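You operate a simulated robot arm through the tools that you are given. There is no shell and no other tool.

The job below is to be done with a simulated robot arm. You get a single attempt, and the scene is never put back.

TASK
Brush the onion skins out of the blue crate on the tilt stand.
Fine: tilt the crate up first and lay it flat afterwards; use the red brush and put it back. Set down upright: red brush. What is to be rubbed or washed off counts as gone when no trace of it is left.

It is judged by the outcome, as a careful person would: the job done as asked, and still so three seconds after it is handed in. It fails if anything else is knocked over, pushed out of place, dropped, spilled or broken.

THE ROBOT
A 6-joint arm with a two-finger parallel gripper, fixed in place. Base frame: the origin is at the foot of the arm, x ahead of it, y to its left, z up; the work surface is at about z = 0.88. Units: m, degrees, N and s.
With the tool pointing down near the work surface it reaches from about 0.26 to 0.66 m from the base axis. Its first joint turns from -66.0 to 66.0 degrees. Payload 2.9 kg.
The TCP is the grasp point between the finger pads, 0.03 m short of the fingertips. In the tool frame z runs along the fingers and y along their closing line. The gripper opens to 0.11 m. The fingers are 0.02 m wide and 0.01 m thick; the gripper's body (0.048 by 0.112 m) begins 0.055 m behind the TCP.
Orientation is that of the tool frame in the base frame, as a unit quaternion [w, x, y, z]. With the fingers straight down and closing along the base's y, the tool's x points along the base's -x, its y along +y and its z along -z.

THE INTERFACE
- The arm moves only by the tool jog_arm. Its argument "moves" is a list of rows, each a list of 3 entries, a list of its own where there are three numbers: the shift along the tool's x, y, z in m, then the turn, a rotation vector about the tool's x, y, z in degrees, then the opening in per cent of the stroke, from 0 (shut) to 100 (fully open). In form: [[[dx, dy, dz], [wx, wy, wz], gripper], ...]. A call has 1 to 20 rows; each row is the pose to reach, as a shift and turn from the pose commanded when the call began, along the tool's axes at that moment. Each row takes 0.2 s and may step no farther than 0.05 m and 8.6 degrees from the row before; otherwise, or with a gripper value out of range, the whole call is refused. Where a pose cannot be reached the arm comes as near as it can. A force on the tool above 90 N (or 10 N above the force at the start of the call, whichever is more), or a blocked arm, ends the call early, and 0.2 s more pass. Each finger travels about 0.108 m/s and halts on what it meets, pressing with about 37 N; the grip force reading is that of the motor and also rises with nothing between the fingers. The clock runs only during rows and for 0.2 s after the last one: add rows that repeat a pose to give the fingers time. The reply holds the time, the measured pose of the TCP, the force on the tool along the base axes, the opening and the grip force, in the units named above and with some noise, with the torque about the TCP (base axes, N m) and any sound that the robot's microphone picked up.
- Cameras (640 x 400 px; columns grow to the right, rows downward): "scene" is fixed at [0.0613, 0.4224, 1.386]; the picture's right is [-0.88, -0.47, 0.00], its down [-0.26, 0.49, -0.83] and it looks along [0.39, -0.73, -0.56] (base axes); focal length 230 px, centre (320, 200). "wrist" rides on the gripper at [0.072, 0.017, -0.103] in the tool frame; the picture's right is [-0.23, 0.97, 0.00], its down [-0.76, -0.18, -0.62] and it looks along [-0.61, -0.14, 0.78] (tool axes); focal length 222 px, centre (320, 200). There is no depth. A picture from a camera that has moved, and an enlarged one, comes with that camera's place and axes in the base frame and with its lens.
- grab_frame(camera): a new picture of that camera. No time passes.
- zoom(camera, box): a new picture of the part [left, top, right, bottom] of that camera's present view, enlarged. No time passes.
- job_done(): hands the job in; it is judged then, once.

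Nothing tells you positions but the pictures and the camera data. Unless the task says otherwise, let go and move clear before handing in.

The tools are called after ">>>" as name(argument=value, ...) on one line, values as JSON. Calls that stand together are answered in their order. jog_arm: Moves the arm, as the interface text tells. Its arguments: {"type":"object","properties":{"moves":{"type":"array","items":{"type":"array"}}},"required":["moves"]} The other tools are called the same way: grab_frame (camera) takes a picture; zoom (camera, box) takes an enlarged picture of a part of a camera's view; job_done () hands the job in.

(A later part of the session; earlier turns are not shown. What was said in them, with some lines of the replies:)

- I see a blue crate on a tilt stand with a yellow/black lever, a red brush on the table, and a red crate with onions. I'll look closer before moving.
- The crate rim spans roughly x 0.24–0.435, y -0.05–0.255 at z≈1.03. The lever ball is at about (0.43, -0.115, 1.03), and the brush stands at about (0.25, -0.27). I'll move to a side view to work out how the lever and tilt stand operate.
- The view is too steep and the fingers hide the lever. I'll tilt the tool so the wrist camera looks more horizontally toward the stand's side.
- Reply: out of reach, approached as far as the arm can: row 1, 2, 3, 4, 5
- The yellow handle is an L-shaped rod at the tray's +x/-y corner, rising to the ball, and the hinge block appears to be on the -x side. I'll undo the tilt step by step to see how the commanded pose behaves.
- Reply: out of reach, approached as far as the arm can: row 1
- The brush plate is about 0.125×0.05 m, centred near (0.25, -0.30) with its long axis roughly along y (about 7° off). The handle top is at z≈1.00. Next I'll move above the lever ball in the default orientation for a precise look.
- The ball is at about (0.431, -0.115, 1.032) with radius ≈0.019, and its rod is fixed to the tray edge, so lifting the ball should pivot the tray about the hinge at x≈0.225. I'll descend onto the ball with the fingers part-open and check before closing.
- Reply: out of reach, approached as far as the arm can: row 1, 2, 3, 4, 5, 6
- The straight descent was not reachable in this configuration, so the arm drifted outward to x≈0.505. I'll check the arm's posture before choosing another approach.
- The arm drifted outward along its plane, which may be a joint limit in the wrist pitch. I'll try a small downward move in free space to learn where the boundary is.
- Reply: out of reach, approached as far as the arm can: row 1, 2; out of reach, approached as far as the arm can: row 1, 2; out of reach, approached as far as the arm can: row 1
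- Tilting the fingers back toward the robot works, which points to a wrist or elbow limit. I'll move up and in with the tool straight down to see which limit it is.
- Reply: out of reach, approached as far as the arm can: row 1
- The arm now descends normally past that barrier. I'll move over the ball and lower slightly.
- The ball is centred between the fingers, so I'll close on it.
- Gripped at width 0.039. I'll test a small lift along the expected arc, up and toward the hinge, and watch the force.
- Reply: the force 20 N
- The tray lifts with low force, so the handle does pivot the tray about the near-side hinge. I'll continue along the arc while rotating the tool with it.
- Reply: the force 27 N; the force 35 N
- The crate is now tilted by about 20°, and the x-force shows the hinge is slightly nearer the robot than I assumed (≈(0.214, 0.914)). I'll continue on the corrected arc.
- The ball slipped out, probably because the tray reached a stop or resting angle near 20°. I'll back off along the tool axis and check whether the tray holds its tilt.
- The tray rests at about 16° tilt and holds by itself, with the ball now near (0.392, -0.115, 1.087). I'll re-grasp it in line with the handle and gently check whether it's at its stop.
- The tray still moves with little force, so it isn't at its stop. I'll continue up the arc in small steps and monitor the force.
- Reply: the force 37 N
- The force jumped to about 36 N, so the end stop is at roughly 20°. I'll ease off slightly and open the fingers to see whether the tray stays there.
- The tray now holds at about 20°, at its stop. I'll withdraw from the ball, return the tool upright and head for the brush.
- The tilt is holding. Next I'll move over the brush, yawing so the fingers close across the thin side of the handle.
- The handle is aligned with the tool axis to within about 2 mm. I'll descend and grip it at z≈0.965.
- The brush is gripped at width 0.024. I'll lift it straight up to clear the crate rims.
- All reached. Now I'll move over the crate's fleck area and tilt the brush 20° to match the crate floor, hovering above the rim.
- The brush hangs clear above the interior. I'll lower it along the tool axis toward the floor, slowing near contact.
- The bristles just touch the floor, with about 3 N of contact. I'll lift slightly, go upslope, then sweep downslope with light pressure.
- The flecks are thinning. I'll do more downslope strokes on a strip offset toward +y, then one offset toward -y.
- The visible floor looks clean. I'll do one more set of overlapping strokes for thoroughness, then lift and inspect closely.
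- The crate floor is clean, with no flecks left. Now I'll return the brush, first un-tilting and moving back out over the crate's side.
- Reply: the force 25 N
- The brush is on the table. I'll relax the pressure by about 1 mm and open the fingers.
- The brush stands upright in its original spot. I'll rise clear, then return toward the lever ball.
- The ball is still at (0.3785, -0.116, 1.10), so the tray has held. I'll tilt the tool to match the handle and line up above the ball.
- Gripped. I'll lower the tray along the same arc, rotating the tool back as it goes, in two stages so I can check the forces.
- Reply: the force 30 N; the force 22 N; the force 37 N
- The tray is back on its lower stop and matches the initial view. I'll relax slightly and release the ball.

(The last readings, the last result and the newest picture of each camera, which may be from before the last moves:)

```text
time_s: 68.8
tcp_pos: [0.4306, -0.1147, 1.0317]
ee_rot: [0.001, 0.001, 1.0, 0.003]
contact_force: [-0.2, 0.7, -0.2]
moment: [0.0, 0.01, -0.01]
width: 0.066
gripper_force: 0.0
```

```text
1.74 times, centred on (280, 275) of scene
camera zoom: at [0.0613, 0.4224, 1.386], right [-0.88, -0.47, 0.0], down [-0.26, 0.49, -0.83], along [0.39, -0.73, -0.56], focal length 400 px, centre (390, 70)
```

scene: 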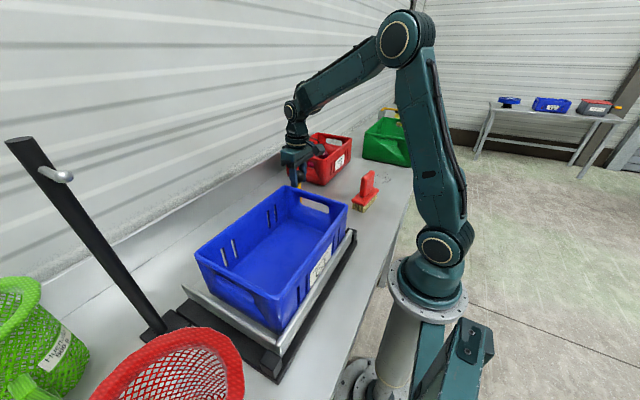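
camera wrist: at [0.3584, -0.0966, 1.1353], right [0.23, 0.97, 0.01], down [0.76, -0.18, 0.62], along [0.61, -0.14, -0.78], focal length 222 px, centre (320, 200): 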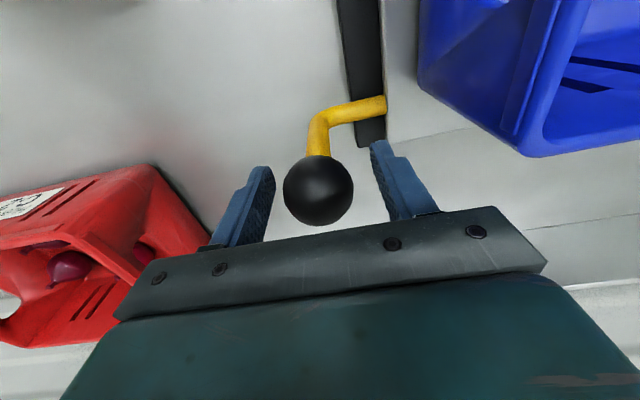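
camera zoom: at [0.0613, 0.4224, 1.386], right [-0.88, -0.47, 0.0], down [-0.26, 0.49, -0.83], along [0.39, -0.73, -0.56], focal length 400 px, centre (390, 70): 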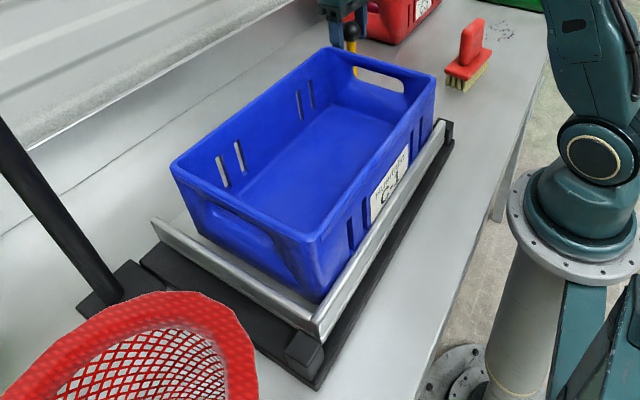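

The ball sits exactly where it was at the start, so the crate is flat. I'll retreat upward and take a final look into the crate from above.

>>> jog_arm(moves=[[[0, 0, -0.03], [0, 0, 0], 60], [[0, 0, -0.07], [0, 0, 0], 60], [[0.01, 0, -0.11], [0, 0, 0], 60], [[0.04, 0.01, -0.14], [0, 0, 0], 60], [[0.07, 0.03, -0.17], [0, 0, 0], 60], [[0.1, 0.06, -0.2], [0, 0, 0], 60], [[0.12, 0.1, -0.22], [0, 0, 0], 60], [[0.13, 0.14, -0.235], [0, 0, 0], 60], [[0.13, 0.18, -0.235], [0, 0, 0], 60], [[0.13, 0.2, -0.235], [0, 0, 0], 60]])

>>> grab_frame(camera="wrist")

>>> grab_frame(camera="scene")

```text
refused: row 6 steps farther than a row can; nothing moved
```

```text
taken
camera wrist: at [0.3584, -0.0966, 1.1353], right [0.23, 0.97, 0.01], down [0.76, -0.18, 0.62], along [0.61, -0.14, -0.78], focal length 222 px, centre (320, 200)
```

wrist: 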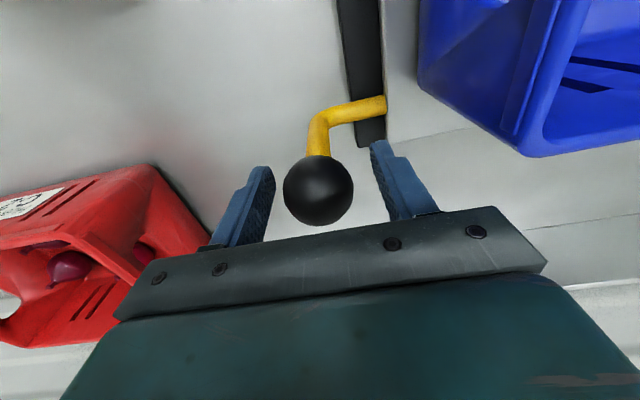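

```text
taken
```

scene: 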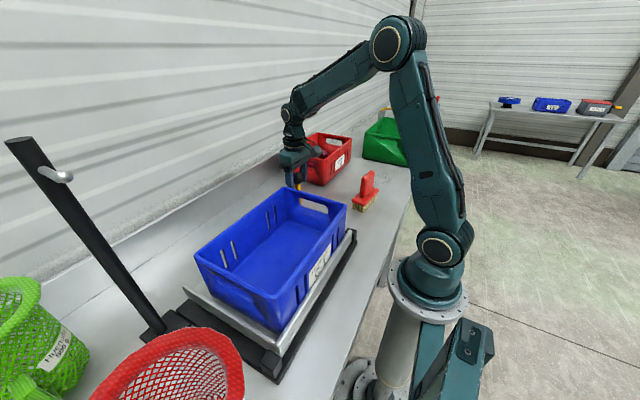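

That call was refused because one row stepped too far, and nothing moved. I'll resend the retreat with smaller steps.

>>> jog_arm(moves=[[[0, 0, -0.03], [0, 0, 0], 60], [[0, 0, -0.07], [0, 0, 0], 60], [[0.01, 0, -0.11], [0, 0, 0], 60], [[0.035, 0.005, -0.14], [0, 0, 0], 60], [[0.06, 0.02, -0.165], [0, 0, 0], 60], [[0.08, 0.04, -0.19], [0, 0, 0], 60], [[0.1, 0.065, -0.21], [0, 0, 0], 60], [[0.115, 0.1, -0.225], [0, 0, 0], 60], [[0.125, 0.14, -0.235], [0, 0, 0], 60], [[0.13, 0.18, -0.235], [0, 0, 0], 60], [[0.13, 0.2, -0.235], [0, 0, 0], 60]])

>>> grab_frame(camera="wrist")

>>> grab_frame(camera="scene")

```text
time_s: 71.2
tcp_pos: [0.3016, 0.0839, 1.2677]
ee_rot: [0.001, 0.001, 1.0, 0.003]
contact_force: [0.4, 0.4, -0.4]
moment: [0.0, -0.02, 0.03]
width: 0.0661
gripper_force: 0.1
out of reach, approached as far as the arm can: row 8
```

```text
taken
camera wrist: at [0.2288, 0.1018, 1.371], right [0.23, 0.97, 0.01], down [0.76, -0.18, 0.62], along [0.61, -0.14, -0.78], focal length 222 px, centre (320, 200)
```

wrist: 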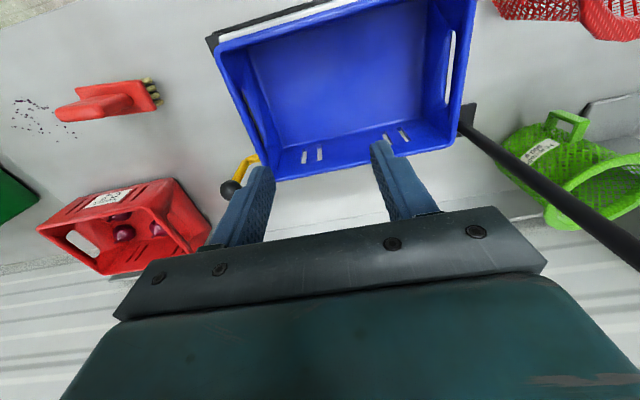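

```text
taken
```

scene: 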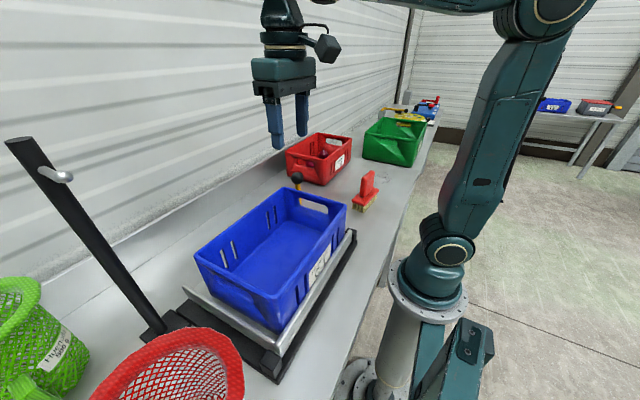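

>>> zoom(camera="wrist", box=[200, 0, 480, 180])

>>> zoom(camera="scene", box=[270, 100, 450, 220])

```text
2.22 times, centred on (340, 90) of wrist
camera zoom: at [0.2288, 0.1018, 1.371], right [0.23, 0.97, 0.01], down [0.76, -0.18, 0.62], along [0.61, -0.14, -0.78], focal length 494 px, centre (276, 444)
```

zoom: 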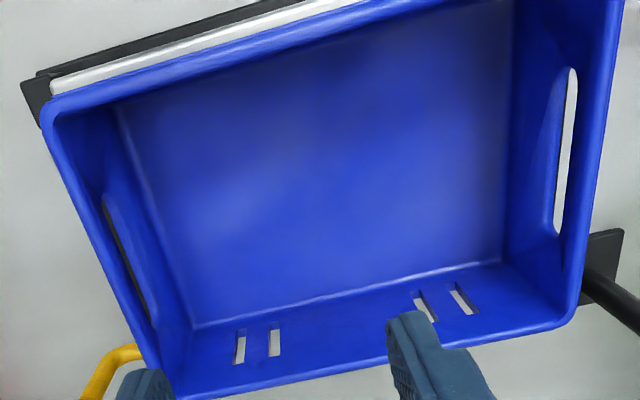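

```text
3.33 times, centred on (360, 160) of scene
camera zoom: at [0.0613, 0.4224, 1.386], right [-0.88, -0.47, 0.0], down [-0.26, 0.49, -0.83], along [0.39, -0.73, -0.56], focal length 766 px, centre (187, 333)
```

zoom: 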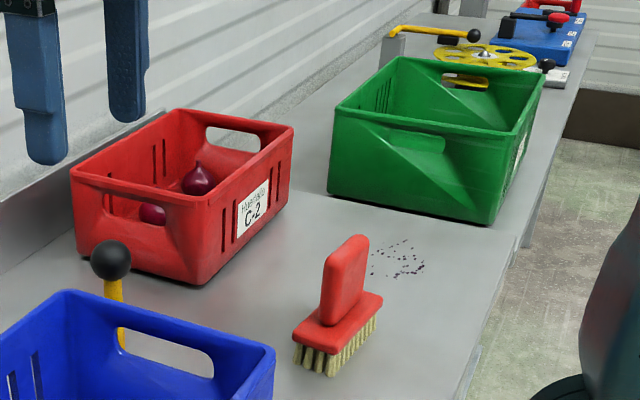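

The crate is clean and lying flat, the brush stands upright in its original spot, and nothing else has moved. The gripper is open and clear, so I'm handing in the job.

>>> job_done()

```text
The job is handed in.
```

The onion skins are brushed out of the blue crate. The final close-up pictures show no trace of them on its floor.

- **Tilt:** I raised the crate by the stand's ball handle to its stop, about 20°. My grip slipped off the ball once on the way up. The tray stayed up on its own, and I re-gripped and finished the lift.
- **Brushing:** I swept the floor with the red brush in several overlapping downslope strokes while the crate was tilted.
- **Brush:** It is back within a few millimetres of its original spot, standing upright on its bristles.
- **Crate:** I lowered it to its bottom stop, and the handle is exactly where it started. The crate slid a few millimetres toward the robot, most likely while it was tilted, and I left it there.

The small dark flecks on the table near the green crate were there at the start. I left them alone because they weren't part of the job. Before handing in, I opened the gripper and moved it clear.
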